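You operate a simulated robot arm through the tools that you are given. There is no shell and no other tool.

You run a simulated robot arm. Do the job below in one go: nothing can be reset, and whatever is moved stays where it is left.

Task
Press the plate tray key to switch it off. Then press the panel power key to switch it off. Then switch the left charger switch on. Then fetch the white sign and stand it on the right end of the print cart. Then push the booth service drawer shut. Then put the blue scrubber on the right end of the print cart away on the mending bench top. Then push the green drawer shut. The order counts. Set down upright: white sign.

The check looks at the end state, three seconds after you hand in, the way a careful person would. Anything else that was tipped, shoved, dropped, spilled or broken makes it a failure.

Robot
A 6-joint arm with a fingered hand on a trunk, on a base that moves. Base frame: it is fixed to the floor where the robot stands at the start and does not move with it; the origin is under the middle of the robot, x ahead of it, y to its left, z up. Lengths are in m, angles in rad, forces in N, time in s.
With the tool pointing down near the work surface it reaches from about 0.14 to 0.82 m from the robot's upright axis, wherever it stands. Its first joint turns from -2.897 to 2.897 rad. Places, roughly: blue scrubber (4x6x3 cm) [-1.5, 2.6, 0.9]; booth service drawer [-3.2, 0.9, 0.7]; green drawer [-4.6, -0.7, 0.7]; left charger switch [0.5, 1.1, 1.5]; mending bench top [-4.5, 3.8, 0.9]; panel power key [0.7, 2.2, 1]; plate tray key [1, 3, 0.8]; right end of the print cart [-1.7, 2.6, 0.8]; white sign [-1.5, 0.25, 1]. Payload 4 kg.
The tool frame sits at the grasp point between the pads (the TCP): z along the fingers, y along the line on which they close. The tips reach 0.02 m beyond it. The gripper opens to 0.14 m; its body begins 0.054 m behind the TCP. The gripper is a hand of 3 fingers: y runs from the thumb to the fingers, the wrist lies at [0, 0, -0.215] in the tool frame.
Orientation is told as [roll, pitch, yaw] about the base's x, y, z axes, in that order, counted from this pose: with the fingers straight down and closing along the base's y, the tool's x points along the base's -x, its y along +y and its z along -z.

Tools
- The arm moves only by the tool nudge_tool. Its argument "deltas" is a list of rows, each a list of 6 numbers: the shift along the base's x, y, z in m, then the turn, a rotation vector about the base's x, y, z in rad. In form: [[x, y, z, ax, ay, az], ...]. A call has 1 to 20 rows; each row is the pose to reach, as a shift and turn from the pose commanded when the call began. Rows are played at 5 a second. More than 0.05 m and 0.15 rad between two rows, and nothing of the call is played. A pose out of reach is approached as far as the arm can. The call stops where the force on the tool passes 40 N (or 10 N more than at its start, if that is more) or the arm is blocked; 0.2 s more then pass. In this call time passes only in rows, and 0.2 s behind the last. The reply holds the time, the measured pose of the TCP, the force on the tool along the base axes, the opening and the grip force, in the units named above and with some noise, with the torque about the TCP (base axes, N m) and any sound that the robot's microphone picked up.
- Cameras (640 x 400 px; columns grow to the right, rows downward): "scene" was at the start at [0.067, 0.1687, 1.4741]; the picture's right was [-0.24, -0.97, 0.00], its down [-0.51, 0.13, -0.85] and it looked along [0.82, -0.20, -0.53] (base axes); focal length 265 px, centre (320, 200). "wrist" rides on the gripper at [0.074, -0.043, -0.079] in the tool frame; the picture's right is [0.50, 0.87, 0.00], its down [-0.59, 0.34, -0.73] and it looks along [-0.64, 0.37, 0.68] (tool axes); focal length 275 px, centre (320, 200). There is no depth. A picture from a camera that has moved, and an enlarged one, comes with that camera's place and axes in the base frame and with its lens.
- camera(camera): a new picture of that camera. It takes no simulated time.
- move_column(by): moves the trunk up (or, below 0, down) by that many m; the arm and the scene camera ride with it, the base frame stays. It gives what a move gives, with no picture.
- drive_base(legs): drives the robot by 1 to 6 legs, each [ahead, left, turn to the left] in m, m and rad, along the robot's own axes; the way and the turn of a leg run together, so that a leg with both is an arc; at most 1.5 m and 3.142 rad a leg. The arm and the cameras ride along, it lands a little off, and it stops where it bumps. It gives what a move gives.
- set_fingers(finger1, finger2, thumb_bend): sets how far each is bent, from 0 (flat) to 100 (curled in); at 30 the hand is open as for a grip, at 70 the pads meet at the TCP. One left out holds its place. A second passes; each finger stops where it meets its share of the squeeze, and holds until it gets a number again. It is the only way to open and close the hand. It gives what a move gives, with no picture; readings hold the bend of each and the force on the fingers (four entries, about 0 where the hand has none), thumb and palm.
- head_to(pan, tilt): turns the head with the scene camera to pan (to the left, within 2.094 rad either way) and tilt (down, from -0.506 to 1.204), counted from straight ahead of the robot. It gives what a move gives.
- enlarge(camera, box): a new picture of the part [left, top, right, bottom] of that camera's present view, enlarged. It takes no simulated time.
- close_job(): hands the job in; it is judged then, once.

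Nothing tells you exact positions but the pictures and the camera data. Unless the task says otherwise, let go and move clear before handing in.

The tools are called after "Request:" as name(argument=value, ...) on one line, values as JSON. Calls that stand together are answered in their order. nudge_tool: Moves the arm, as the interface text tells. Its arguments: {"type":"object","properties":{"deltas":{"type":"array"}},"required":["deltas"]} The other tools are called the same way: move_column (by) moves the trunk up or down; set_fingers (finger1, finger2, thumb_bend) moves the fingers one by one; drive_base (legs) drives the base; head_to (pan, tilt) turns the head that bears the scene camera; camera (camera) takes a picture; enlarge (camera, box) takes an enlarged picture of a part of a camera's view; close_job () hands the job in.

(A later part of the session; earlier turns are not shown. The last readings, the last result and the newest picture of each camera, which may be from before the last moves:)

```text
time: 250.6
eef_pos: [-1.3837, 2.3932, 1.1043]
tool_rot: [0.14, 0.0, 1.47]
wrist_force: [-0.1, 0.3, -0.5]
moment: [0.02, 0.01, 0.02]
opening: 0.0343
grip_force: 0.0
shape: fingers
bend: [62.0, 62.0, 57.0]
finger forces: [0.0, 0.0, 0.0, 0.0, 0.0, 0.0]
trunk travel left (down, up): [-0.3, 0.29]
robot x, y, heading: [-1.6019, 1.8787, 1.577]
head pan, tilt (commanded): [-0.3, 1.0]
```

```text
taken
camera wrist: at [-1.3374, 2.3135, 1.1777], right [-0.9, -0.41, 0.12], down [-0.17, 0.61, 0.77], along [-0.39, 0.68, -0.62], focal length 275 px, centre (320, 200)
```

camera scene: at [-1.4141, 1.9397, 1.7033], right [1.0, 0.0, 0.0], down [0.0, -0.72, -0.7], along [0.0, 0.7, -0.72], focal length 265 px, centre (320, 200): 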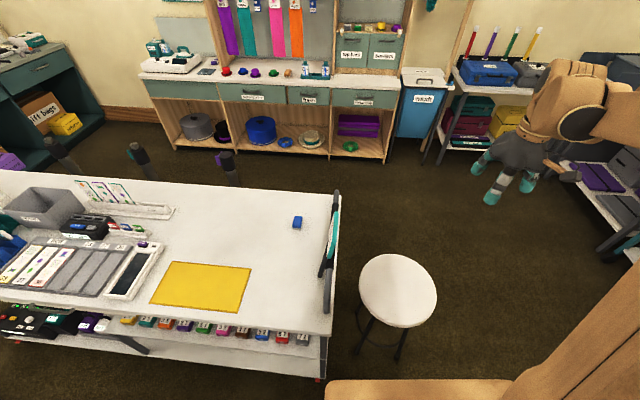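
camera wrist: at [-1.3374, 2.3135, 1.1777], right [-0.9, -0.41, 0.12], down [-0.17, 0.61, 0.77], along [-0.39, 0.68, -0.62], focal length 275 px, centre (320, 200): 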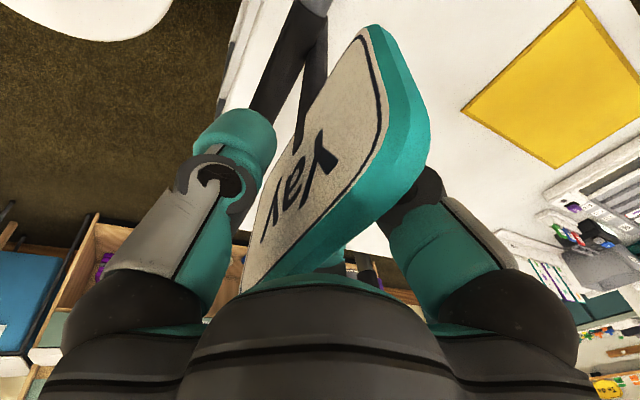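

Request:
nudge_tool(deltas=[[-0.003, 0, 0, 0, 0, 0]])

Request:
set_fingers(finger1=66, finger2=66, thumb_bend=63)

Request:
set_fingers(finger1=70, finger2=70, thumb_bend=70)

Request:
camera(camera="wrist")

```text
time: 251.0
eef_pos: [-1.3867, 2.3923, 1.1064]
tool_rot: [0.139, 0.001, 1.47]
wrist_force: [-0.6, 0.2, -0.3]
moment: [0.0, -0.01, 0.02]
opening: 0.0342
grip_force: 0.0
shape: fingers
bend: [62.0, 62.0, 57.0]
finger forces: [0.0, 0.1, 0.0, 0.0, 0.0, 0.1]
trunk travel left (down, up): [-0.3, 0.29]
robot x, y, heading: [-1.603, 1.8803, 1.572]
head pan, tilt (commanded): [-0.3, 1.0]
```

```text
time: 252.0
eef_pos: [-1.386, 2.3925, 1.105]
tool_rot: [0.139, 0.0, 1.47]
wrist_force: [0.5, 0.7, -0.1]
moment: [-0.05, 0.0, 0.01]
opening: 0.0201
grip_force: 0.8
shape: fingers
bend: [65.0, 65.0, 62.0]
finger forces: [0.4, 0.5, 0.0, 0.0, 0.9, 0.0]
trunk travel left (down, up): [-0.3, 0.29]
robot x, y, heading: [-1.5999, 1.8813, 1.57]
head pan, tilt (commanded): [-0.3, 1.0]
```

```text
time: 253.0
eef_pos: [-1.3864, 2.3924, 1.1054]
tool_rot: [0.138, 0.001, 1.469]
wrist_force: [-0.4, 0.6, -0.1]
moment: [-0.03, 0.0, 0.01]
opening: 0.0163
grip_force: 12.2
shape: fingers
bend: [67.0, 67.0, 64.0]
finger forces: [6.2, 6.1, 0.0, 0.0, 12.3, 0.0]
trunk travel left (down, up): [-0.3, 0.29]
robot x, y, heading: [-1.6042, 1.8787, 1.575]
head pan, tilt (commanded): [-0.3, 1.0]
```

```text
taken
camera wrist: at [-1.3404, 2.3134, 1.1778], right [-0.9, -0.41, 0.12], down [-0.17, 0.61, 0.77], along [-0.39, 0.68, -0.62], focal length 275 px, centre (320, 200)
```

wrist: 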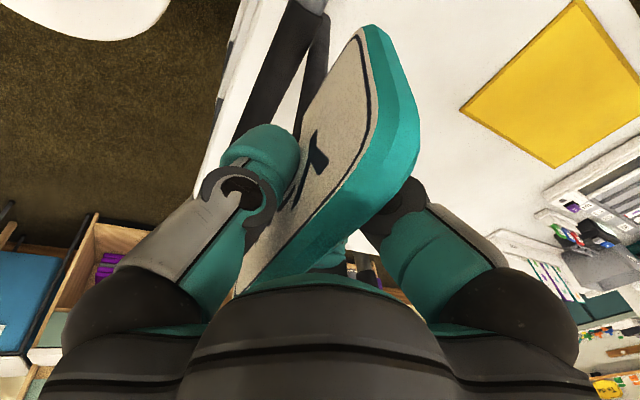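

Gripped. Lift and move inward away from the bar, then level the tool.

Request:
nudge_tool(deltas=[[-0.006, 0, 0.01, 0, 0, 0], [-0.02, 0.005, 0.03, 0, 0, 0], [-0.05, 0.01, 0.06, 0, 0, 0], [-0.08, 0.02, 0.09, -0.004, -0.035, 0], [-0.11, 0.035, 0.12, -0.007, -0.07, 0], [-0.14, 0.05, 0.15, -0.011, -0.105, 0], [-0.17, 0.07, 0.17, -0.0145, -0.137, 0], [-0.2, 0.1, 0.17, -0.0145, -0.137, 0], [-0.23, 0.13, 0.17, -0.0145, -0.137, 0], [-0.26, 0.16, 0.17, -0.0145, -0.137, 0], [-0.29, 0.19, 0.17, -0.0145, -0.137, 0], [-0.32, 0.21, 0.17, -0.0145, -0.137, 0], [-0.35, 0.21, 0.17, -0.0145, -0.137, 0]])

Request:
camera(camera="scene")

Request:
camera(camera="wrist")

```text
time: 255.8
eef_pos: [-1.74, 2.6014, 1.2769]
tool_rot: [-0.001, 0.002, 1.468]
wrist_force: [0.3, -0.1, 0.5]
moment: [-0.02, 0.01, 0.02]
opening: 0.016
grip_force: 12.9
shape: fingers
bend: [67.0, 67.0, 64.0]
finger forces: [6.4, 6.4, 0.0, 0.0, 12.6, 0.0]
trunk travel left (down, up): [-0.3, 0.29]
robot x, y, heading: [-1.6002, 1.8752, 1.574]
head pan, tilt (commanded): [-0.3, 1.0]
```

```text
taken
camera scene: at [-1.7741, 1.9241, 1.6881], right [0.96, -0.29, 0.0], down [-0.24, -0.81, -0.54], along [0.16, 0.52, -0.84], focal length 265 px, centre (320, 200)
```

scene: 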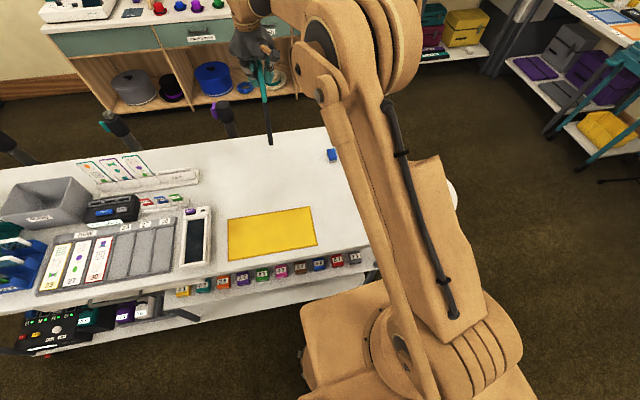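

```text
taken
camera wrist: at [-1.7029, 2.5233, 1.3557], right [-0.91, -0.41, 0.0], down [-0.28, 0.62, 0.73], along [-0.3, 0.67, -0.68], focal length 275 px, centre (320, 200)
```

wrist: 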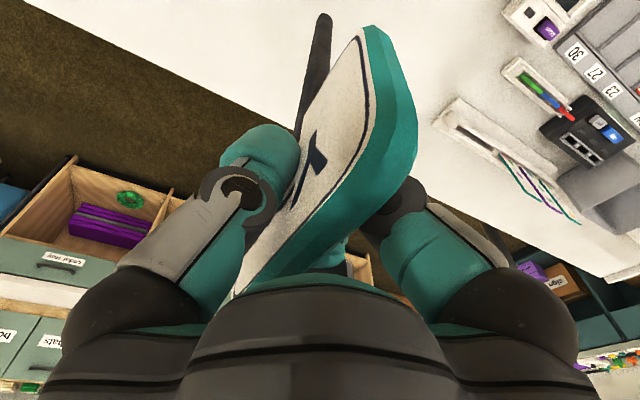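

Request:
enlarge(camera="scene", box=[225, 40, 305, 160])

Request:
enlarge(camera="wrist", box=[240, 0, 420, 112])

```text
3.33 times, centred on (265, 100) of scene
camera zoom: at [-1.7741, 1.9241, 1.6881], right [0.96, -0.29, 0.0], down [-0.24, -0.81, -0.54], along [0.16, 0.52, -0.84], focal length 885 px, centre (503, 533)
```

zoom: 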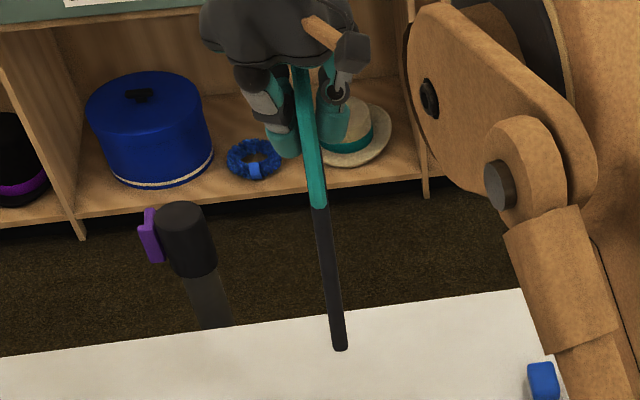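

```text
3.56 times, centred on (330, 56) of wrist
camera zoom: at [-1.7029, 2.5233, 1.3557], right [-0.91, -0.41, 0.0], down [-0.28, 0.62, 0.73], along [-0.3, 0.67, -0.68], focal length 979 px, centre (284, 712)
```

zoom: 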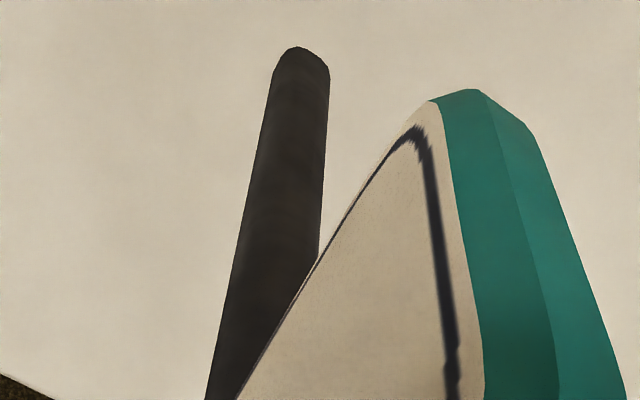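

The zoom (using the vertical vanishing point) shows the sign leaning ~0.065 rad toward +x relative to the tool. I'll correct that, then bring the sign beside the camera to check its in-plane tilt too.

Request:
nudge_tool(deltas=[[0, 0, 0.01, -0.0035, -0.0325, 0], [0, 0, 0.02, -0.007, -0.065, 0]])

Request:
enlarge(camera="scene", box=[225, 40, 305, 160])

Request:
nudge_tool(deltas=[[0.04, -0.02, 0.02, 0, 0, 0], [0.07, -0.06, 0.03, 0, 0, 0], [0.1, -0.1, 0.03, 0, 0, 0], [0.13, -0.14, 0.03, 0, 0, 0], [0.16, -0.18, 0.03, 0, 0, 0], [0.19, -0.22, 0.03, 0, 0, 0], [0.22, -0.26, 0.03, 0, 0, 0], [0.25, -0.3, 0.03, 0, 0, 0], [0.28, -0.34, 0.03, 0, 0, 0], [0.31, -0.38, 0.03, 0, 0, 0]])

Request:
head_to(pan=-1.0, tilt=0.7)

Request:
camera(camera="scene")

```text
time: 256.4
eef_pos: [-1.7368, 2.6022, 1.2964]
tool_rot: [-0.064, 0.0, 1.47]
wrist_force: [0.1, 0.2, -1.2]
moment: [-0.04, 0.0, -0.01]
opening: 0.016
grip_force: 12.2
shape: fingers
bend: [67.0, 67.0, 64.0]
finger forces: [6.3, 6.3, 0.0, 0.0, 12.6, 0.0]
trunk travel left (down, up): [-0.3, 0.29]
robot x, y, heading: [-1.6037, 1.8751, 1.574]
head pan, tilt (commanded): [-0.3, 1.0]
```

```text
3.33 times, centred on (265, 100) of scene
camera zoom: at [-1.7727, 1.9244, 1.6882], right [0.96, -0.29, 0.0], down [-0.25, -0.81, -0.54], along [0.16, 0.52, -0.84], focal length 885 px, centre (503, 533)
```

zoom: 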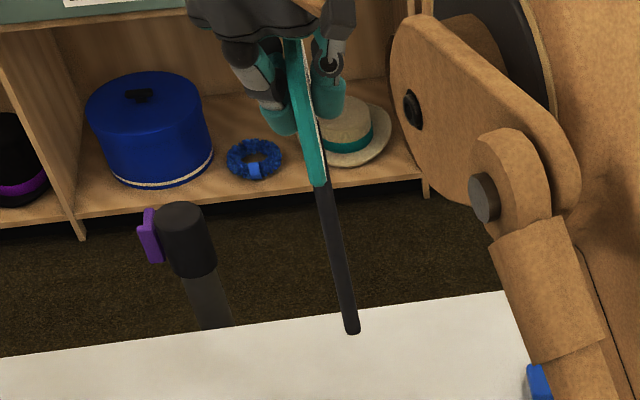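

```text
refused: row 2 steps farther than a row can; nothing moved
```

```text
time: 257.5
eef_pos: [-1.7386, 2.6017, 1.2968]
tool_rot: [-0.064, 0.002, 1.469]
wrist_force: [0.8, -0.4, -1.2]
moment: [0.03, 0.02, -0.04]
opening: 0.016
grip_force: 13.0
shape: fingers
bend: [67.0, 67.0, 64.0]
finger forces: [6.3, 6.3, 0.0, 0.0, 12.7, 0.0]
trunk travel left (down, up): [-0.3, 0.29]
robot x, y, heading: [-1.6026, 1.8777, 1.579]
head pan, tilt (commanded): [-1.0, 0.7]
```

```text
taken
camera scene: at [-1.7221, 1.904, 1.7116], right [0.54, -0.84, 0.0], down [-0.54, -0.35, -0.76], along [0.64, 0.42, -0.64], focal length 265 px, centre (320, 200)
```

scene: 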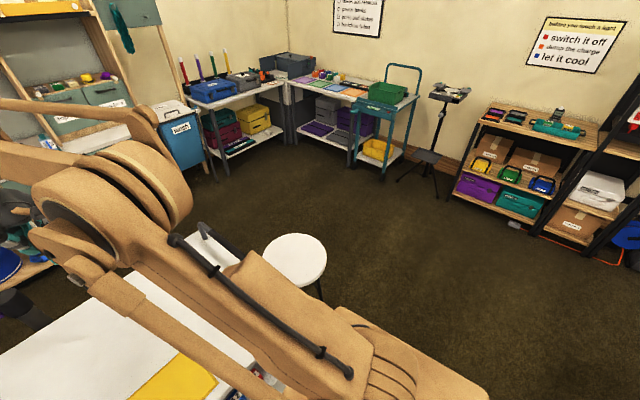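

The sign is now within ~1° of vertical across its thickness (slight over-correction). I'll fine-tune and move it to the side for the in-plane check.

Request:
nudge_tool(deltas=[[0.02, -0.03, 0.01, 0.0015, 0.015, 0], [0.045, -0.065, 0.02, 0.0015, 0.015, 0], [0.07, -0.1, 0.03, 0.0015, 0.015, 0], [0.095, -0.135, 0.03, 0.0015, 0.015, 0], [0.12, -0.17, 0.03, 0.0015, 0.015, 0], [0.145, -0.205, 0.03, 0.0015, 0.015, 0], [0.17, -0.24, 0.03, 0.0015, 0.015, 0], [0.195, -0.275, 0.03, 0.0015, 0.015, 0], [0.22, -0.31, 0.03, 0.0015, 0.015, 0], [0.245, -0.345, 0.03, 0.0015, 0.015, 0], [0.27, -0.38, 0.03, 0.0015, 0.015, 0]])

Request:
camera(camera="scene")

```text
time: 259.9
eef_pos: [-1.4638, 2.2197, 1.3282]
tool_rot: [-0.049, 0.001, 1.47]
wrist_force: [-0.6, 0.0, -0.1]
moment: [0.04, -0.01, -0.02]
opening: 0.0158
grip_force: 12.5
shape: fingers
bend: [67.0, 67.0, 64.0]
finger forces: [6.2, 6.2, 0.1, 0.0, 12.5, 0.0]
trunk travel left (down, up): [-0.3, 0.29]
robot x, y, heading: [-1.6029, 1.876, 1.576]
head pan, tilt (commanded): [-1.0, 0.7]
```

```text
taken
camera scene: at [-1.7217, 1.902, 1.7117], right [0.54, -0.84, 0.0], down [-0.54, -0.35, -0.77], along [0.64, 0.42, -0.64], focal length 265 px, centre (320, 200)
```

scene: 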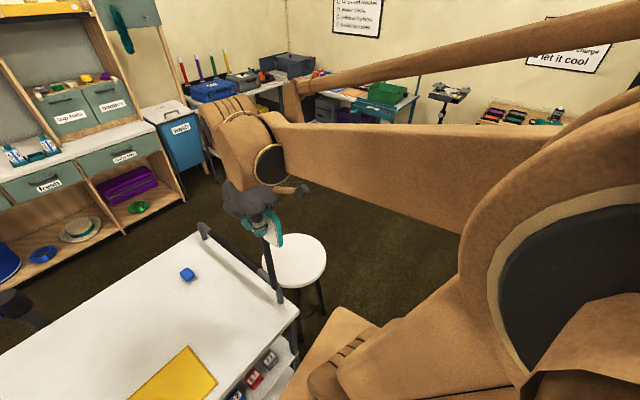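

Request:
enlarge(camera="scene", box=[210, 180, 330, 320])

```text
2.86 times, centred on (270, 250) of scene
camera zoom: at [-1.7217, 1.902, 1.7117], right [0.54, -0.84, 0.0], down [-0.54, -0.35, -0.77], along [0.64, 0.42, -0.64], focal length 758 px, centre (463, 57)
```

zoom: 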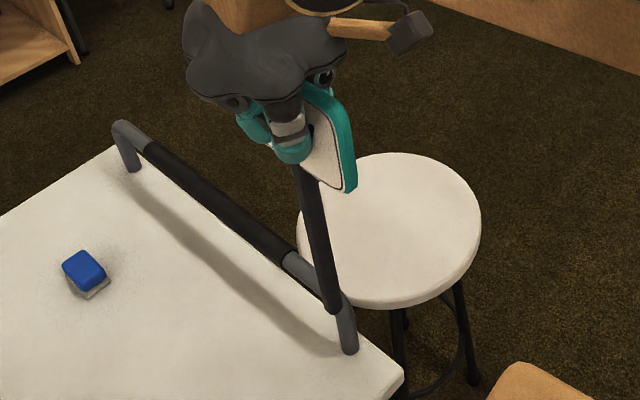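

In-plane verticality is within ~0.5°. Returning to the middle of the cart's right end and lowering.

Request:
nudge_tool(deltas=[[-0.025, 0.032, 0, 0, 0, 0], [-0.05, 0.064, 0, 0, 0, 0], [-0.075, 0.096, 0, 0, 0, 0], [-0.1, 0.128, 0, 0, 0, 0], [-0.125, 0.16, 0, 0, 0, 0], [-0.15, 0.192, 0, 0, 0, 0], [-0.175, 0.224, 0, 0, 0, 0], [-0.2, 0.256, 0, 0, 0, 0], [-0.225, 0.288, 0, 0, 0, 0], [-0.25, 0.32, 0, 0, 0, 0], [-0.27, 0.335, -0.03, 0, 0, 0], [-0.27, 0.335, -0.07, 0, 0, 0], [-0.27, 0.335, -0.11, 0, 0, 0], [-0.27, 0.335, -0.15, 0, 0, 0], [-0.27, 0.335, -0.18, 0, 0, 0], [-0.27, 0.335, -0.205, 0, 0, 0]])

Request:
head_to(pan=0.0, tilt=0.8)

Request:
camera(camera="scene")

```text
time: 263.3
eef_pos: [-1.7362, 2.5573, 1.1194]
tool_rot: [-0.05, 0.001, 1.468]
wrist_force: [1.0, -0.1, -1.0]
moment: [0.02, -0.02, -0.03]
opening: 0.0158
grip_force: 12.7
shape: fingers
bend: [67.0, 67.0, 64.0]
finger forces: [6.3, 6.3, 0.0, 0.1, 12.5, 0.0]
trunk travel left (down, up): [-0.3, 0.29]
robot x, y, heading: [-1.6, 1.8757, 1.573]
head pan, tilt (commanded): [-1.0, 0.7]
```

```text
time: 264.5
eef_pos: [-1.7367, 2.5569, 1.1212]
tool_rot: [-0.049, -0.002, 1.469]
wrist_force: [-0.5, 0.8, -1.3]
moment: [-0.01, -0.04, 0.01]
opening: 0.016
grip_force: 13.1
shape: fingers
bend: [67.0, 67.0, 64.0]
finger forces: [6.3, 6.3, 0.0, 0.0, 12.5, 0.1]
trunk travel left (down, up): [-0.3, 0.29]
robot x, y, heading: [-1.6046, 1.8772, 1.575]
head pan, tilt (commanded): [0.0, 0.799]
```

```text
taken
camera scene: at [-1.7936, 1.9384, 1.7033], right [1.0, 0.0, 0.0], down [0.0, -0.72, -0.7], along [0.0, 0.7, -0.72], focal length 265 px, centre (320, 200)
```

scene: 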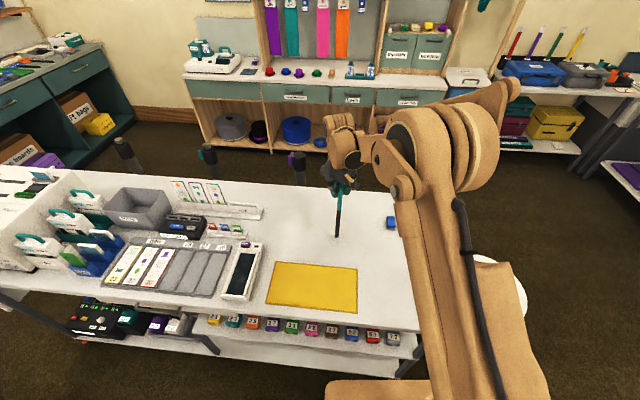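

Request:
nudge_tool(deltas=[[0, 0, -0.004, 0, 0, 0], [0, 0, -0.008, 0, 0, 0], [0, 0, -0.011, 0, 0, 0]])

Request:
nudge_tool(deltas=[[0, 0, -0.002, 0, 0, 0], [0, 0, -0.0035, 0, 0, 0]])

```text
time: 265.3
eef_pos: [-1.7357, 2.5556, 1.1098]
tool_rot: [-0.05, 0.003, 1.467]
wrist_force: [-0.1, -0.3, -0.5]
moment: [0.02, 0.0, 0.02]
opening: 0.016
grip_force: 12.6
shape: fingers
bend: [67.0, 67.0, 64.0]
finger forces: [6.3, 6.3, 0.0, 0.0, 12.4, 0.1]
trunk travel left (down, up): [-0.3, 0.29]
robot x, y, heading: [-1.6043, 1.8777, 1.577]
head pan, tilt (commanded): [0.0, 0.799]
```

```text
time: 265.9
eef_pos: [-1.7363, 2.558, 1.1058]
tool_rot: [-0.048, 0.0, 1.469]
wrist_force: [-0.2, 0.2, -1.2]
moment: [0.01, 0.0, 0.04]
opening: 0.0158
grip_force: 12.2
shape: fingers
bend: [67.0, 67.0, 64.0]
finger forces: [6.3, 6.3, 0.0, 0.0, 12.5, 0.1]
trunk travel left (down, up): [-0.3, 0.29]
robot x, y, heading: [-1.604, 1.8786, 1.575]
head pan, tilt (commanded): [0.0, 0.799]
```

Request:
nudge_tool(deltas=[[0, 0, -0.0015, 0, 0, 0], [0, 0, -0.003, 0, 0, 0]])

Request:
enlarge(camera="scene", box=[290, 160, 390, 250])

```text
time: 266.5
eef_pos: [-1.7371, 2.5564, 1.1039]
tool_rot: [-0.049, 0.0, 1.47]
wrist_force: [0.5, 0.0, 8.0]
moment: [0.0, -0.06, 0.02]
opening: 0.0153
grip_force: 13.7
shape: fingers
bend: [67.0, 67.0, 64.0]
finger forces: [6.9, 7.1, 0.1, 0.0, 13.8, 0.0]
trunk travel left (down, up): [-0.3, 0.29]
robot x, y, heading: [-1.6052, 1.8768, 1.572]
head pan, tilt (commanded): [0.0, 0.799]
```

```text
4.44 times, centred on (340, 205) of scene
camera zoom: at [-1.7934, 1.9373, 1.7035], right [1.0, 0.0, 0.0], down [0.0, -0.72, -0.7], along [0.0, 0.7, -0.72], focal length 1180 px, centre (231, 178)
```

zoom: 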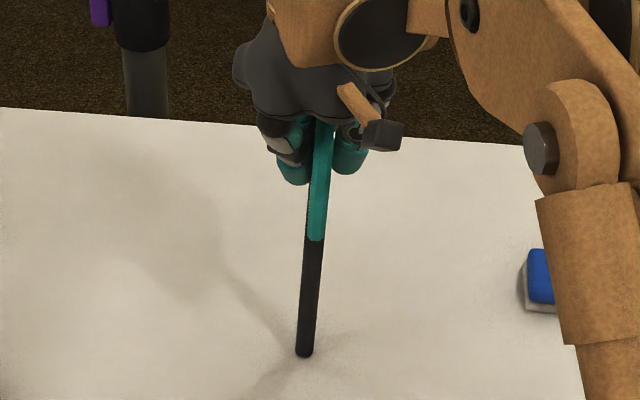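

Vertical within ~0.3° and foot in contact. Reduce the press force slightly, then relax the grip.

Request:
nudge_tool(deltas=[[0, 0, 0.001, 0, 0, 0]])

Request:
set_fingers(finger1=66, finger2=66, thumb_bend=63)

Request:
enlarge(camera="scene", box=[290, 160, 390, 250])

```text
time: 266.9
eef_pos: [-1.7366, 2.5568, 1.1049]
tool_rot: [-0.047, -0.001, 1.47]
wrist_force: [-0.2, -0.7, 4.0]
moment: [0.04, -0.03, 0.01]
opening: 0.0155
grip_force: 13.4
shape: fingers
bend: [67.0, 67.0, 64.0]
finger forces: [6.8, 6.9, 0.1, 0.0, 13.6, 0.0]
trunk travel left (down, up): [-0.3, 0.29]
robot x, y, heading: [-1.6006, 1.874, 1.579]
head pan, tilt (commanded): [0.0, 0.799]
```

```text
time: 267.9
eef_pos: [-1.7369, 2.5549, 1.1045]
tool_rot: [-0.049, -0.001, 1.469]
wrist_force: [0.0, 0.3, 2.3]
moment: [0.01, 0.0, 0.03]
opening: 0.0191
grip_force: 2.4
shape: fingers
bend: [66.0, 66.0, 63.0]
finger forces: [0.9, 0.9, 0.0, 0.1, 1.8, 0.0]
trunk travel left (down, up): [-0.3, 0.29]
robot x, y, heading: [-1.6037, 1.8784, 1.573]
head pan, tilt (commanded): [0.0, 0.799]
```

```text
4.44 times, centred on (340, 205) of scene
camera zoom: at [-1.7936, 1.9381, 1.7034], right [1.0, 0.0, 0.0], down [0.0, -0.72, -0.7], along [0.0, 0.7, -0.72], focal length 1180 px, centre (231, 178)
```

zoom: 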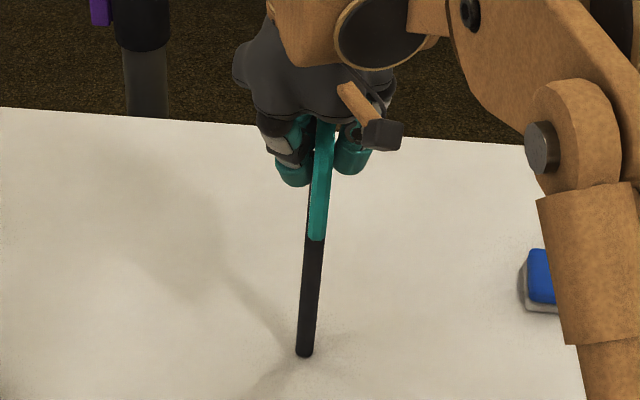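

Grip relaxed to ~2 N, still vertical. Now open by tiny amounts, using the digits as a cage.

Request:
set_fingers(finger1=65, finger2=65, thumb_bend=62)

Request:
enlarge(camera="scene", box=[290, 160, 390, 250])

Request:
set_fingers(finger1=64, finger2=64, thumb_bend=61)

Request:
enlarge(camera="scene", box=[290, 160, 390, 250])

```text
time: 268.9
eef_pos: [-1.7368, 2.5563, 1.1032]
tool_rot: [-0.049, 0.0, 1.471]
wrist_force: [0.8, -0.7, 0.6]
moment: [-0.01, 0.03, 0.02]
opening: 0.0213
grip_force: 0.3
shape: fingers
bend: [65.0, 65.0, 62.0]
finger forces: [0.3, 0.3, 0.1, 0.0, 0.2, 0.0]
trunk travel left (down, up): [-0.3, 0.29]
robot x, y, heading: [-1.6051, 1.8803, 1.575]
head pan, tilt (commanded): [0.0, 0.799]
```

```text
4.44 times, centred on (340, 205) of scene
camera zoom: at [-1.7936, 1.9383, 1.7033], right [1.0, 0.0, 0.0], down [0.0, -0.72, -0.7], along [0.0, 0.7, -0.72], focal length 1180 px, centre (231, 178)
```

zoom: 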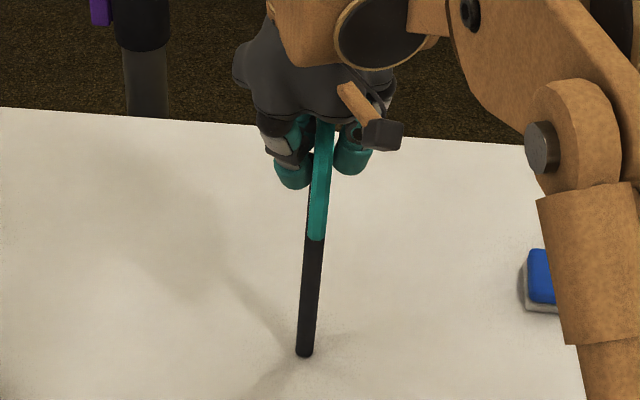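

```text
time: 269.9
eef_pos: [-1.737, 2.5565, 1.1045]
tool_rot: [-0.051, 0.0, 1.468]
wrist_force: [1.2, 0.1, -0.9]
moment: [-0.01, -0.01, 0.02]
opening: 0.0241
grip_force: 0.1
shape: fingers
bend: [64.0, 64.0, 61.0]
finger forces: [0.0, 0.0, 0.0, 0.0, 0.0, 0.0]
trunk travel left (down, up): [-0.3, 0.29]
robot x, y, heading: [-1.6075, 1.8752, 1.576]
head pan, tilt (commanded): [0.0, 0.799]
```

```text
4.44 times, centred on (340, 205) of scene
camera zoom: at [-1.7936, 1.9383, 1.7033], right [1.0, 0.0, 0.0], down [0.0, -0.72, -0.7], along [0.0, 0.7, -0.72], focal length 1180 px, centre (231, 178)
```

zoom: 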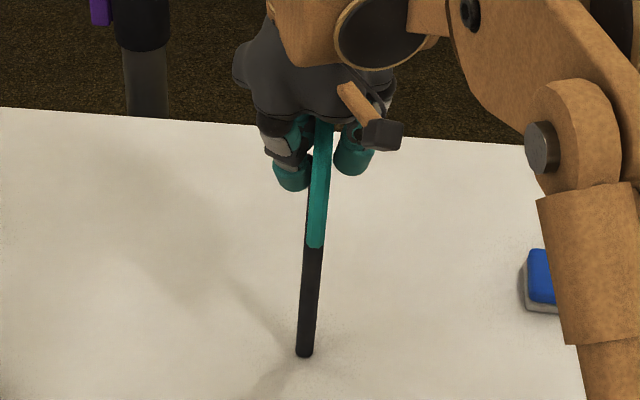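

The board's lower edge shifted ~8 px – it may be tipping toward the camera in-plane. I'll close again right away.

Request:
set_fingers(finger1=70, finger2=70, thumb_bend=70)

Request:
camera(camera="wrist")

Request:
enlarge(camera="scene", box=[290, 160, 390, 250])

```text
time: 270.9
eef_pos: [-1.7371, 2.5577, 1.1036]
tool_rot: [-0.048, 0.0, 1.469]
wrist_force: [-0.3, -0.2, -1.2]
moment: [-0.01, -0.01, 0.02]
opening: 0.0164
grip_force: 12.1
shape: fingers
bend: [67.0, 67.0, 64.0]
finger forces: [6.2, 6.4, 0.0, 0.0, 12.6, 0.0]
trunk travel left (down, up): [-0.3, 0.29]
robot x, y, heading: [-1.6029, 1.8791, 1.577]
head pan, tilt (commanded): [0.0, 0.799]
```

```text
taken
camera wrist: at [-1.705, 2.479, 1.1852], right [-0.91, -0.41, -0.04], down [-0.31, 0.62, 0.72], along [-0.27, 0.67, -0.7], focal length 275 px, centre (320, 200)
```

wrist: 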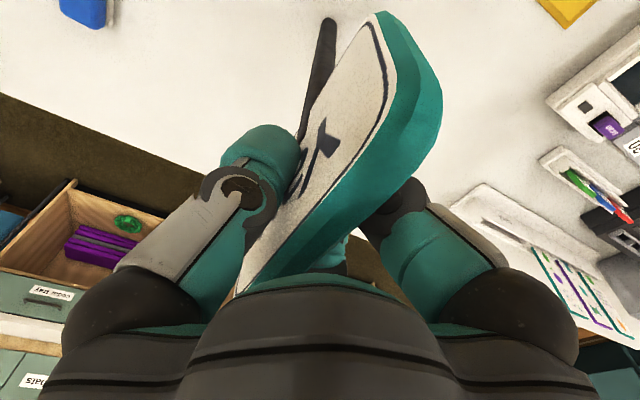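

```text
4.44 times, centred on (340, 205) of scene
camera zoom: at [-1.7936, 1.9384, 1.7033], right [1.0, 0.0, 0.0], down [0.0, -0.72, -0.7], along [0.0, 0.7, -0.72], focal length 1180 px, centre (231, 178)
```

zoom: 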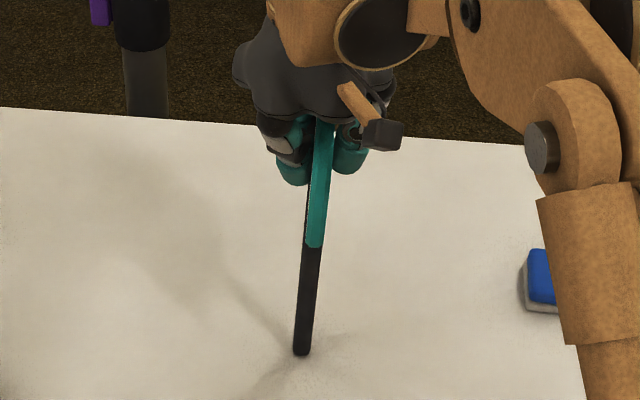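

It had started tipping in-plane by ~2°. Let me lift slightly and examine the stick's end closely to judge whether it can stand freely at all.

Request:
nudge_tool(deltas=[[0, 0, 0.02, 0, 0, 0], [0, 0, 0.04, 0, 0, 0]])

Request:
enlarge(camera="wrist", box=[295, 5, 355, 65])

Request:
enlarge(camera="scene", box=[315, 200, 355, 240])

```text
time: 271.5
eef_pos: [-1.7355, 2.5578, 1.1441]
tool_rot: [-0.05, 0.0, 1.471]
wrist_force: [-0.1, 0.3, -1.1]
moment: [-0.01, 0.01, 0.0]
opening: 0.0163
grip_force: 12.4
shape: fingers
bend: [67.0, 67.0, 64.0]
finger forces: [6.2, 6.3, 0.0, 0.0, 12.5, 0.0]
trunk travel left (down, up): [-0.3, 0.29]
robot x, y, heading: [-1.6021, 1.8807, 1.571]
head pan, tilt (commanded): [0.0, 0.799]
```

```text
6.67 times, centred on (325, 35) of wrist
camera zoom: at [-1.704, 2.4799, 1.226], right [-0.91, -0.41, -0.04], down [-0.31, 0.62, 0.72], along [-0.27, 0.67, -0.7], focal length 1835 px, centre (287, 1300)
```

zoom: 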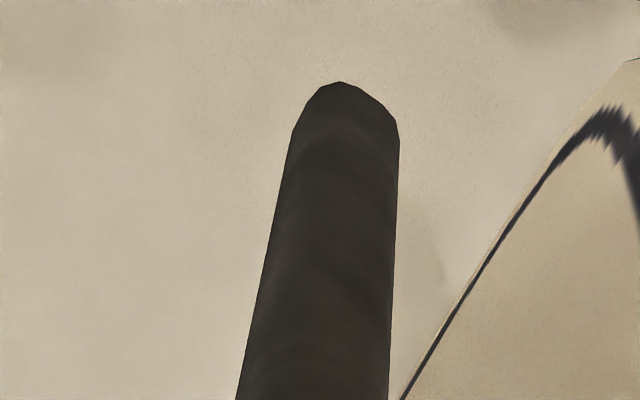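

```text
10.00 times, centred on (335, 220) of scene
camera zoom: at [-1.7936, 1.9382, 1.7034], right [1.0, 0.0, 0.0], down [0.0, -0.72, -0.7], along [0.0, 0.7, -0.72], focal length 2654 px, centre (170, 0)
```

zoom: 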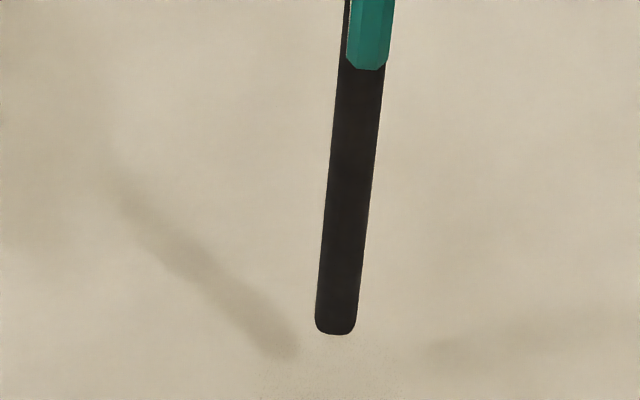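

The end is flat but only ~1.3 cm wide with rounded edges, so it needs to be within ~1° of vertical in both planes. I'll bring the sign beside the head camera for an accurate in-plane measurement.

Request:
nudge_tool(deltas=[[0, 0, 0.048, 0, 0, 0], [0, 0, 0.096, 0, 0, 0], [0, 0, 0.144, 0, 0, 0], [0, 0, 0.19, 0, 0, 0], [0.027, -0.038, 0.19, 0, 0, 0], [0.054, -0.076, 0.19, 0, 0, 0], [0.081, -0.114, 0.19, 0, 0, 0], [0.108, -0.152, 0.19, 0, 0, 0], [0.135, -0.19, 0.19, 0, 0, 0], [0.162, -0.228, 0.19, 0, 0, 0], [0.189, -0.266, 0.19, 0, 0, 0], [0.216, -0.304, 0.19, 0, 0, 0], [0.243, -0.342, 0.19, 0, 0, 0], [0.27, -0.38, 0.19, 0, 0, 0], [0.297, -0.418, 0.19, 0, 0, 0], [0.324, -0.456, 0.19, 0, 0, 0], [0.351, -0.494, 0.19, 0, 0, 0]])

Request:
head_to(pan=-1.2, tilt=0.7)

Request:
camera(camera="scene")

```text
time: 275.1
eef_pos: [-1.3856, 2.0658, 1.3334]
tool_rot: [-0.048, 0.001, 1.483]
wrist_force: [-0.7, -0.1, -0.6]
moment: [-0.03, -0.01, 0.0]
opening: 0.016
grip_force: 12.0
shape: fingers
bend: [67.0, 67.0, 64.0]
finger forces: [6.1, 6.3, 0.0, 0.1, 12.3, 0.1]
trunk travel left (down, up): [-0.3, 0.29]
robot x, y, heading: [-1.6017, 1.8736, 1.575]
head pan, tilt (commanded): [0.0, 0.799]
```

```text
time: 276.5
eef_pos: [-1.3856, 2.0657, 1.333]
tool_rot: [-0.048, -0.001, 1.478]
wrist_force: [0.4, 0.7, -0.2]
moment: [0.02, 0.03, -0.04]
opening: 0.0159
grip_force: 12.3
shape: fingers
bend: [67.0, 67.0, 64.0]
finger forces: [6.1, 6.2, 0.1, 0.1, 12.4, 0.1]
trunk travel left (down, up): [-0.3, 0.29]
robot x, y, heading: [-1.6011, 1.8756, 1.573]
head pan, tilt (commanded): [-1.201, 0.7]
```

```text
taken
camera scene: at [-1.7141, 1.8883, 1.7116], right [0.37, -0.93, 0.0], down [-0.6, -0.24, -0.76], along [0.71, 0.28, -0.64], focal length 265 px, centre (320, 200)
```

scene: 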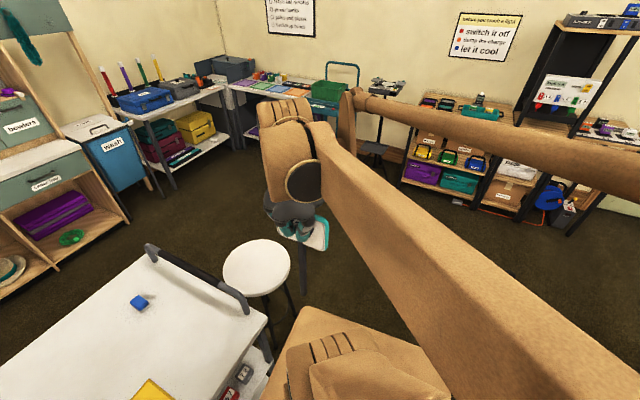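

Request:
enlarge(camera="scene", box=[260, 200, 350, 310])

```text
3.64 times, centred on (305, 255) of scene
camera zoom: at [-1.7141, 1.8883, 1.7116], right [0.37, -0.93, 0.0], down [-0.6, -0.24, -0.76], along [0.71, 0.28, -0.64], focal length 965 px, centre (374, 0)
```

zoom: 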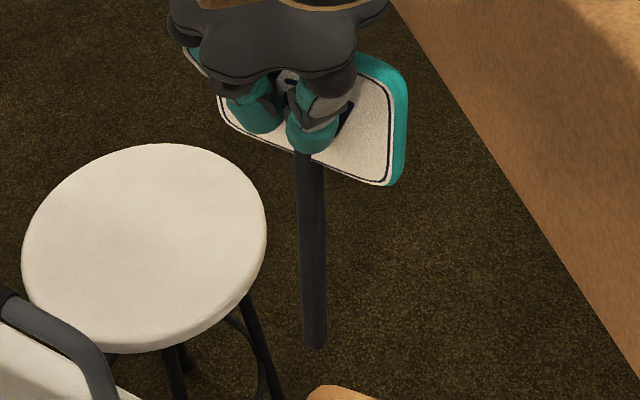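

In-plane tilt is ≈ −0.033 rad (top toward −y). I'll correct it, verify, then go back.

Request:
nudge_tool(deltas=[[0, 0, 0, -0.0328, 0.0034, 0]])

Request:
enlarge(camera="scene", box=[260, 200, 350, 310])

Request:
enlarge(camera="scene", box=[285, 240, 325, 300])

```text
time: 276.9
eef_pos: [-1.3836, 2.0623, 1.3333]
tool_rot: [-0.049, 0.034, 1.465]
wrist_force: [-0.3, 0.3, -0.5]
moment: [0.0, 0.03, -0.01]
opening: 0.0161
grip_force: 12.2
shape: fingers
bend: [67.0, 67.0, 64.0]
finger forces: [6.2, 6.3, 0.0, 0.0, 12.5, 0.0]
trunk travel left (down, up): [-0.3, 0.29]
robot x, y, heading: [-1.6008, 1.8759, 1.575]
head pan, tilt (commanded): [-1.201, 0.7]
```

```text
3.64 times, centred on (305, 255) of scene
camera zoom: at [-1.7132, 1.8888, 1.7117], right [0.37, -0.93, 0.0], down [-0.6, -0.24, -0.76], along [0.71, 0.28, -0.64], focal length 965 px, centre (374, 0)
```

zoom: 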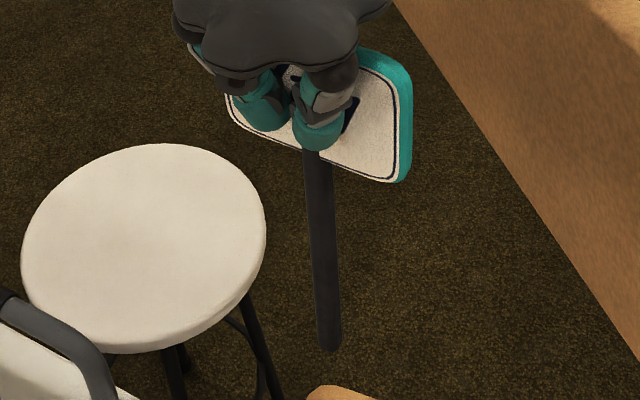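

```text
6.67 times, centred on (305, 270) of scene
camera zoom: at [-1.7132, 1.8888, 1.7117], right [0.37, -0.93, 0.0], down [-0.6, -0.24, -0.76], along [0.71, 0.28, -0.64], focal length 1770 px, centre (420, -267)
```

zoom: 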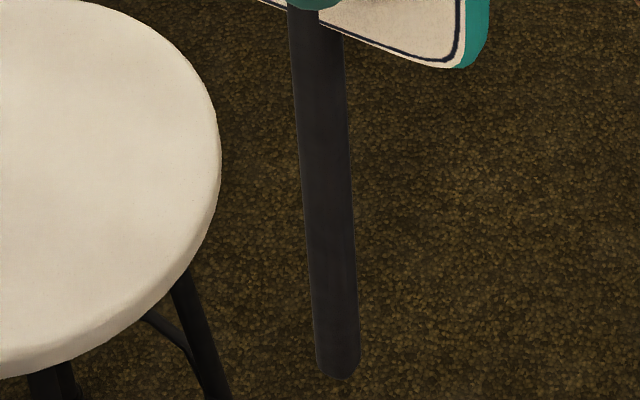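

Now within ~0.5°. Apply a small back-correction and return to the placement spot.

Request:
nudge_tool(deltas=[[-0.027, 0.038, 0, 0.008, -0.0008, 0], [-0.054, 0.076, 0, 0.008, -0.0008, 0], [-0.081, 0.114, 0, 0.008, -0.0008, 0], [-0.108, 0.152, 0, 0.008, -0.0008, 0], [-0.135, 0.19, 0, 0.008, -0.0008, 0], [-0.162, 0.228, 0, 0.008, -0.0008, 0], [-0.189, 0.266, 0, 0.008, -0.0008, 0], [-0.216, 0.304, 0, 0.008, -0.0008, 0], [-0.243, 0.342, 0, 0.008, -0.0008, 0], [-0.27, 0.38, 0, 0.008, -0.0008, 0], [-0.297, 0.418, 0, 0.008, -0.0008, 0], [-0.324, 0.456, 0, 0.008, -0.0008, 0], [-0.35, 0.49, 0, 0.008, -0.0008, 0], [-0.35, 0.49, -0.048, 0.008, -0.0008, 0], [-0.35, 0.49, -0.096, 0.008, -0.0008, 0], [-0.35, 0.49, -0.144, 0.008, -0.0008, 0], [-0.35, 0.49, -0.19, 0.008, -0.0008, 0]])

Request:
head_to(pan=0.0, tilt=0.8)

Request:
enlarge(camera="scene", box=[290, 160, 390, 250])

```text
time: 280.5
eef_pos: [-1.7353, 2.5554, 1.1414]
tool_rot: [-0.049, 0.026, 1.47]
wrist_force: [0.6, -0.1, -1.0]
moment: [-0.01, -0.03, -0.01]
opening: 0.0154
grip_force: 12.1
shape: fingers
bend: [67.0, 67.0, 65.0]
finger forces: [6.1, 6.2, 0.0, 0.0, 12.4, 0.1]
trunk travel left (down, up): [-0.3, 0.29]
robot x, y, heading: [-1.6037, 1.876, 1.569]
head pan, tilt (commanded): [-1.201, 0.7]
```

```text
time: 281.9
eef_pos: [-1.7354, 2.5539, 1.1428]
tool_rot: [-0.05, 0.026, 1.471]
wrist_force: [-0.4, 0.3, -0.8]
moment: [-0.03, 0.01, 0.0]
opening: 0.0154
grip_force: 11.9
shape: fingers
bend: [67.0, 67.0, 65.0]
finger forces: [6.1, 6.2, 0.0, 0.0, 12.4, 0.0]
trunk travel left (down, up): [-0.3, 0.29]
robot x, y, heading: [-1.6013, 1.8803, 1.569]
head pan, tilt (commanded): [0.0, 0.799]
```

```text
4.44 times, centred on (340, 205) of scene
camera zoom: at [-1.7936, 1.9384, 1.7033], right [1.0, 0.0, 0.0], down [0.0, -0.72, -0.7], along [0.0, 0.7, -0.72], focal length 1180 px, centre (231, 178)
```

zoom: 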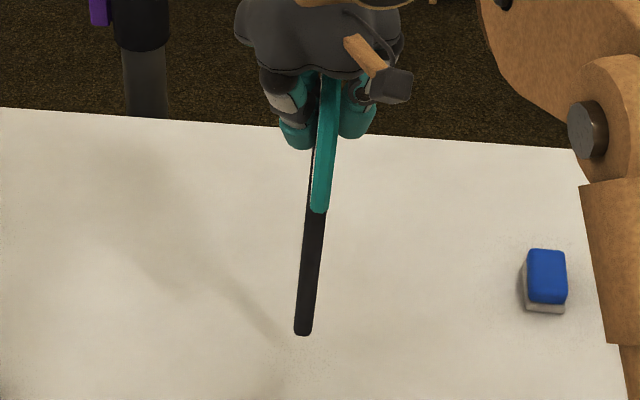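

The across-thickness lean is now ≈0.025 rad after the re-grip; correct it and re-measure.

Request:
nudge_tool(deltas=[[0, 0, 0, -0.0026, -0.0249, 0]])

Request:
enlarge(camera="scene", box=[315, 170, 365, 240])

```text
time: 282.3
eef_pos: [-1.7356, 2.5534, 1.1435]
tool_rot: [-0.077, 0.025, 1.469]
wrist_force: [1.1, -0.1, -1.1]
moment: [0.0, 0.01, -0.01]
opening: 0.0154
grip_force: 12.1
shape: fingers
bend: [67.0, 67.0, 65.0]
finger forces: [6.0, 6.3, 0.0, 0.1, 12.4, 0.0]
trunk travel left (down, up): [-0.3, 0.29]
robot x, y, heading: [-1.6008, 1.879, 1.573]
head pan, tilt (commanded): [0.0, 0.799]
```

```text
5.71 times, centred on (340, 205) of scene
camera zoom: at [-1.7939, 1.9384, 1.7033], right [1.0, 0.0, 0.0], down [0.0, -0.72, -0.7], along [0.0, 0.7, -0.72], focal length 1517 px, centre (206, 171)
```

zoom: 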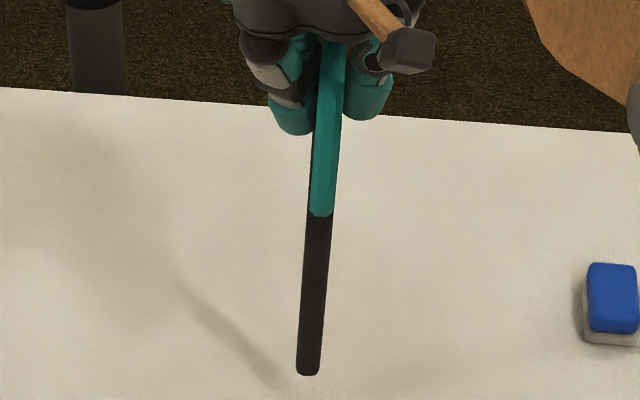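

Across-thickness verticality is now within ~0.1°. Lower to contact.

Request:
nudge_tool(deltas=[[0, 0, -0.015, 0, 0, 0], [0, 0, -0.03, 0, 0, 0], [0, 0, -0.036, 0, 0, 0]])

Request:
nudge_tool(deltas=[[0, 0, -0.0015, 0, 0, 0], [0, 0, -0.003, 0, 0, 0]])

```text
time: 283.1
eef_pos: [-1.7359, 2.5545, 1.107]
tool_rot: [-0.073, 0.026, 1.467]
wrist_force: [0.0, 0.2, -0.3]
moment: [-0.01, 0.03, -0.03]
opening: 0.0155
grip_force: 13.0
shape: fingers
bend: [67.0, 67.0, 65.0]
finger forces: [6.2, 6.2, 0.0, 0.0, 12.5, 0.1]
trunk travel left (down, up): [-0.3, 0.29]
robot x, y, heading: [-1.6038, 1.8771, 1.576]
head pan, tilt (commanded): [0.0, 0.799]
```

```text
time: 283.7
eef_pos: [-1.7361, 2.5529, 1.1049]
tool_rot: [-0.074, 0.027, 1.469]
wrist_force: [0.2, 0.7, -0.3]
moment: [0.0, 0.02, 0.01]
opening: 0.0154
grip_force: 12.3
shape: fingers
bend: [67.0, 67.0, 65.0]
finger forces: [6.2, 6.2, 0.0, 0.1, 12.4, 0.0]
trunk travel left (down, up): [-0.3, 0.29]
robot x, y, heading: [-1.6025, 1.8809, 1.576]
head pan, tilt (commanded): [0.0, 0.799]
```

Request:
nudge_tool(deltas=[[0, 0, -0.001, 0, 0, 0], [0, 0, -0.002, 0, 0, 0]])

```text
time: 284.3
eef_pos: [-1.7363, 2.5547, 1.1038]
tool_rot: [-0.074, 0.026, 1.469]
wrist_force: [0.2, -1.1, -0.2]
moment: [0.05, 0.0, 0.0]
opening: 0.0154
grip_force: 12.7
shape: fingers
bend: [67.0, 67.0, 65.0]
finger forces: [6.2, 6.1, 0.0, 0.0, 12.4, 0.0]
trunk travel left (down, up): [-0.3, 0.29]
robot x, y, heading: [-1.6033, 1.8753, 1.573]
head pan, tilt (commanded): [0.0, 0.799]
```

Request:
nudge_tool(deltas=[[0, 0, -0.001, 0, 0, 0], [0, 0, -0.002, 0, 0, 0]])

```text
time: 284.9
eef_pos: [-1.7354, 2.5521, 1.1021]
tool_rot: [-0.072, 0.026, 1.468]
wrist_force: [0.1, -0.5, 4.5]
moment: [-0.02, -0.04, 0.0]
opening: 0.0155
grip_force: 13.5
shape: fingers
bend: [67.0, 67.0, 65.0]
finger forces: [6.5, 6.7, 0.0, 0.0, 13.2, 0.0]
trunk travel left (down, up): [-0.3, 0.29]
robot x, y, heading: [-1.599, 1.8761, 1.573]
head pan, tilt (commanded): [0.0, 0.799]
```

Contact at 4.5 N. Relax the grip gently, then open in very small steps.

Request:
set_fingers(finger1=66.3, finger2=66.3, thumb_bend=63.7)

Request:
set_fingers(finger1=65.8, finger2=65.8, thumb_bend=63.2)

Request:
enlarge(camera="scene", box=[315, 170, 365, 240])

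```text
time: 285.9
eef_pos: [-1.7367, 2.5533, 1.1014]
tool_rot: [-0.073, 0.026, 1.468]
wrist_force: [0.9, -0.3, 1.5]
moment: [-0.01, -0.02, 0.02]
opening: 0.019
grip_force: 2.2
shape: fingers
bend: [66.0, 66.0, 63.0]
finger forces: [0.8, 1.0, 0.1, 0.0, 1.7, 0.1]
trunk travel left (down, up): [-0.3, 0.29]
robot x, y, heading: [-1.6035, 1.8755, 1.574]
head pan, tilt (commanded): [0.0, 0.799]
```

```text
time: 286.9
eef_pos: [-1.7355, 2.554, 1.1026]
tool_rot: [-0.073, 0.027, 1.469]
wrist_force: [-0.4, 0.7, 1.5]
moment: [0.0, -0.04, 0.02]
opening: 0.0204
grip_force: 0.8
shape: fingers
bend: [65.0, 65.0, 63.0]
finger forces: [0.5, 0.6, 0.0, 0.1, 0.9, 0.0]
trunk travel left (down, up): [-0.3, 0.29]
robot x, y, heading: [-1.6043, 1.8794, 1.571]
head pan, tilt (commanded): [0.0, 0.799]
```

```text
5.71 times, centred on (340, 205) of scene
camera zoom: at [-1.7936, 1.9382, 1.7034], right [1.0, 0.0, 0.0], down [0.0, -0.72, -0.7], along [0.0, 0.7, -0.72], focal length 1517 px, centre (206, 171)
```

zoom: 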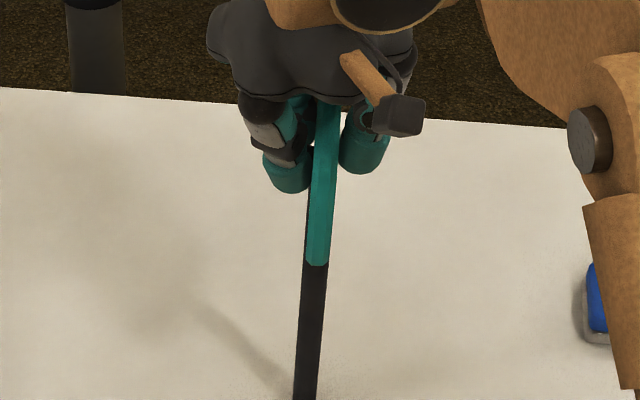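

Request:
set_fingers(finger1=65.3, finger2=65.3, thumb_bend=62.7)

Request:
enlarge(camera="scene", box=[315, 170, 365, 240])

Request:
enlarge(camera="wrist", box=[240, 0, 460, 138])

```text
time: 287.9
eef_pos: [-1.7364, 2.5545, 1.1022]
tool_rot: [-0.074, 0.024, 1.469]
wrist_force: [-0.2, -0.2, 0.1]
moment: [0.01, -0.01, 0.0]
opening: 0.0213
grip_force: 0.3
shape: fingers
bend: [65.0, 65.0, 62.0]
finger forces: [0.2, 0.3, 0.0, 0.0, 0.3, 0.0]
trunk travel left (down, up): [-0.3, 0.29]
robot x, y, heading: [-1.6033, 1.8759, 1.575]
head pan, tilt (commanded): [0.0, 0.799]
```

```text
5.71 times, centred on (340, 205) of scene
camera zoom: at [-1.7936, 1.9383, 1.7033], right [1.0, 0.0, 0.0], down [0.0, -0.72, -0.7], along [0.0, 0.7, -0.72], focal length 1517 px, centre (206, 171)
```

zoom: 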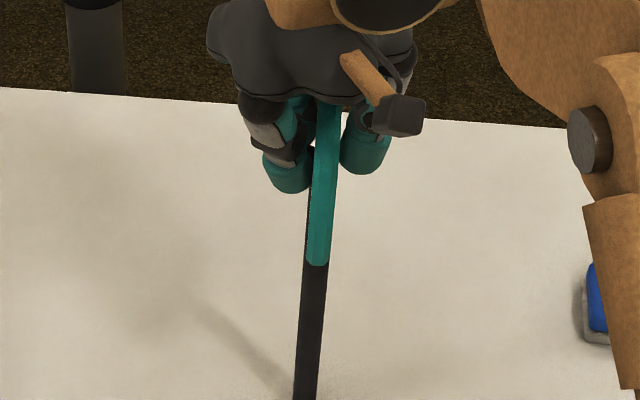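

```text
2.90 times, centred on (350, 69) of wrist
camera zoom: at [-1.7058, 2.478, 1.1858], right [-0.91, -0.41, -0.05], down [-0.33, 0.64, 0.69], along [-0.25, 0.65, -0.72], focal length 798 px, centre (233, 580)
```

zoom: 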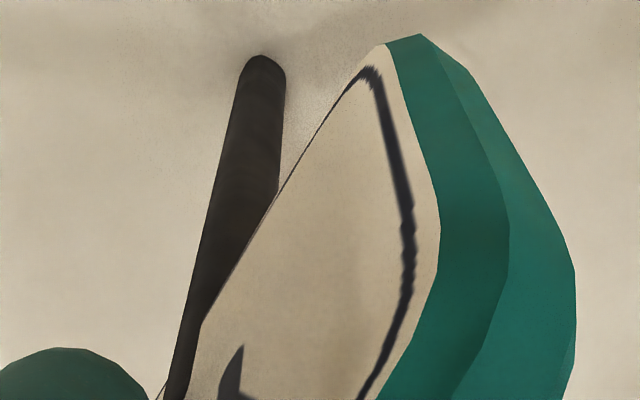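

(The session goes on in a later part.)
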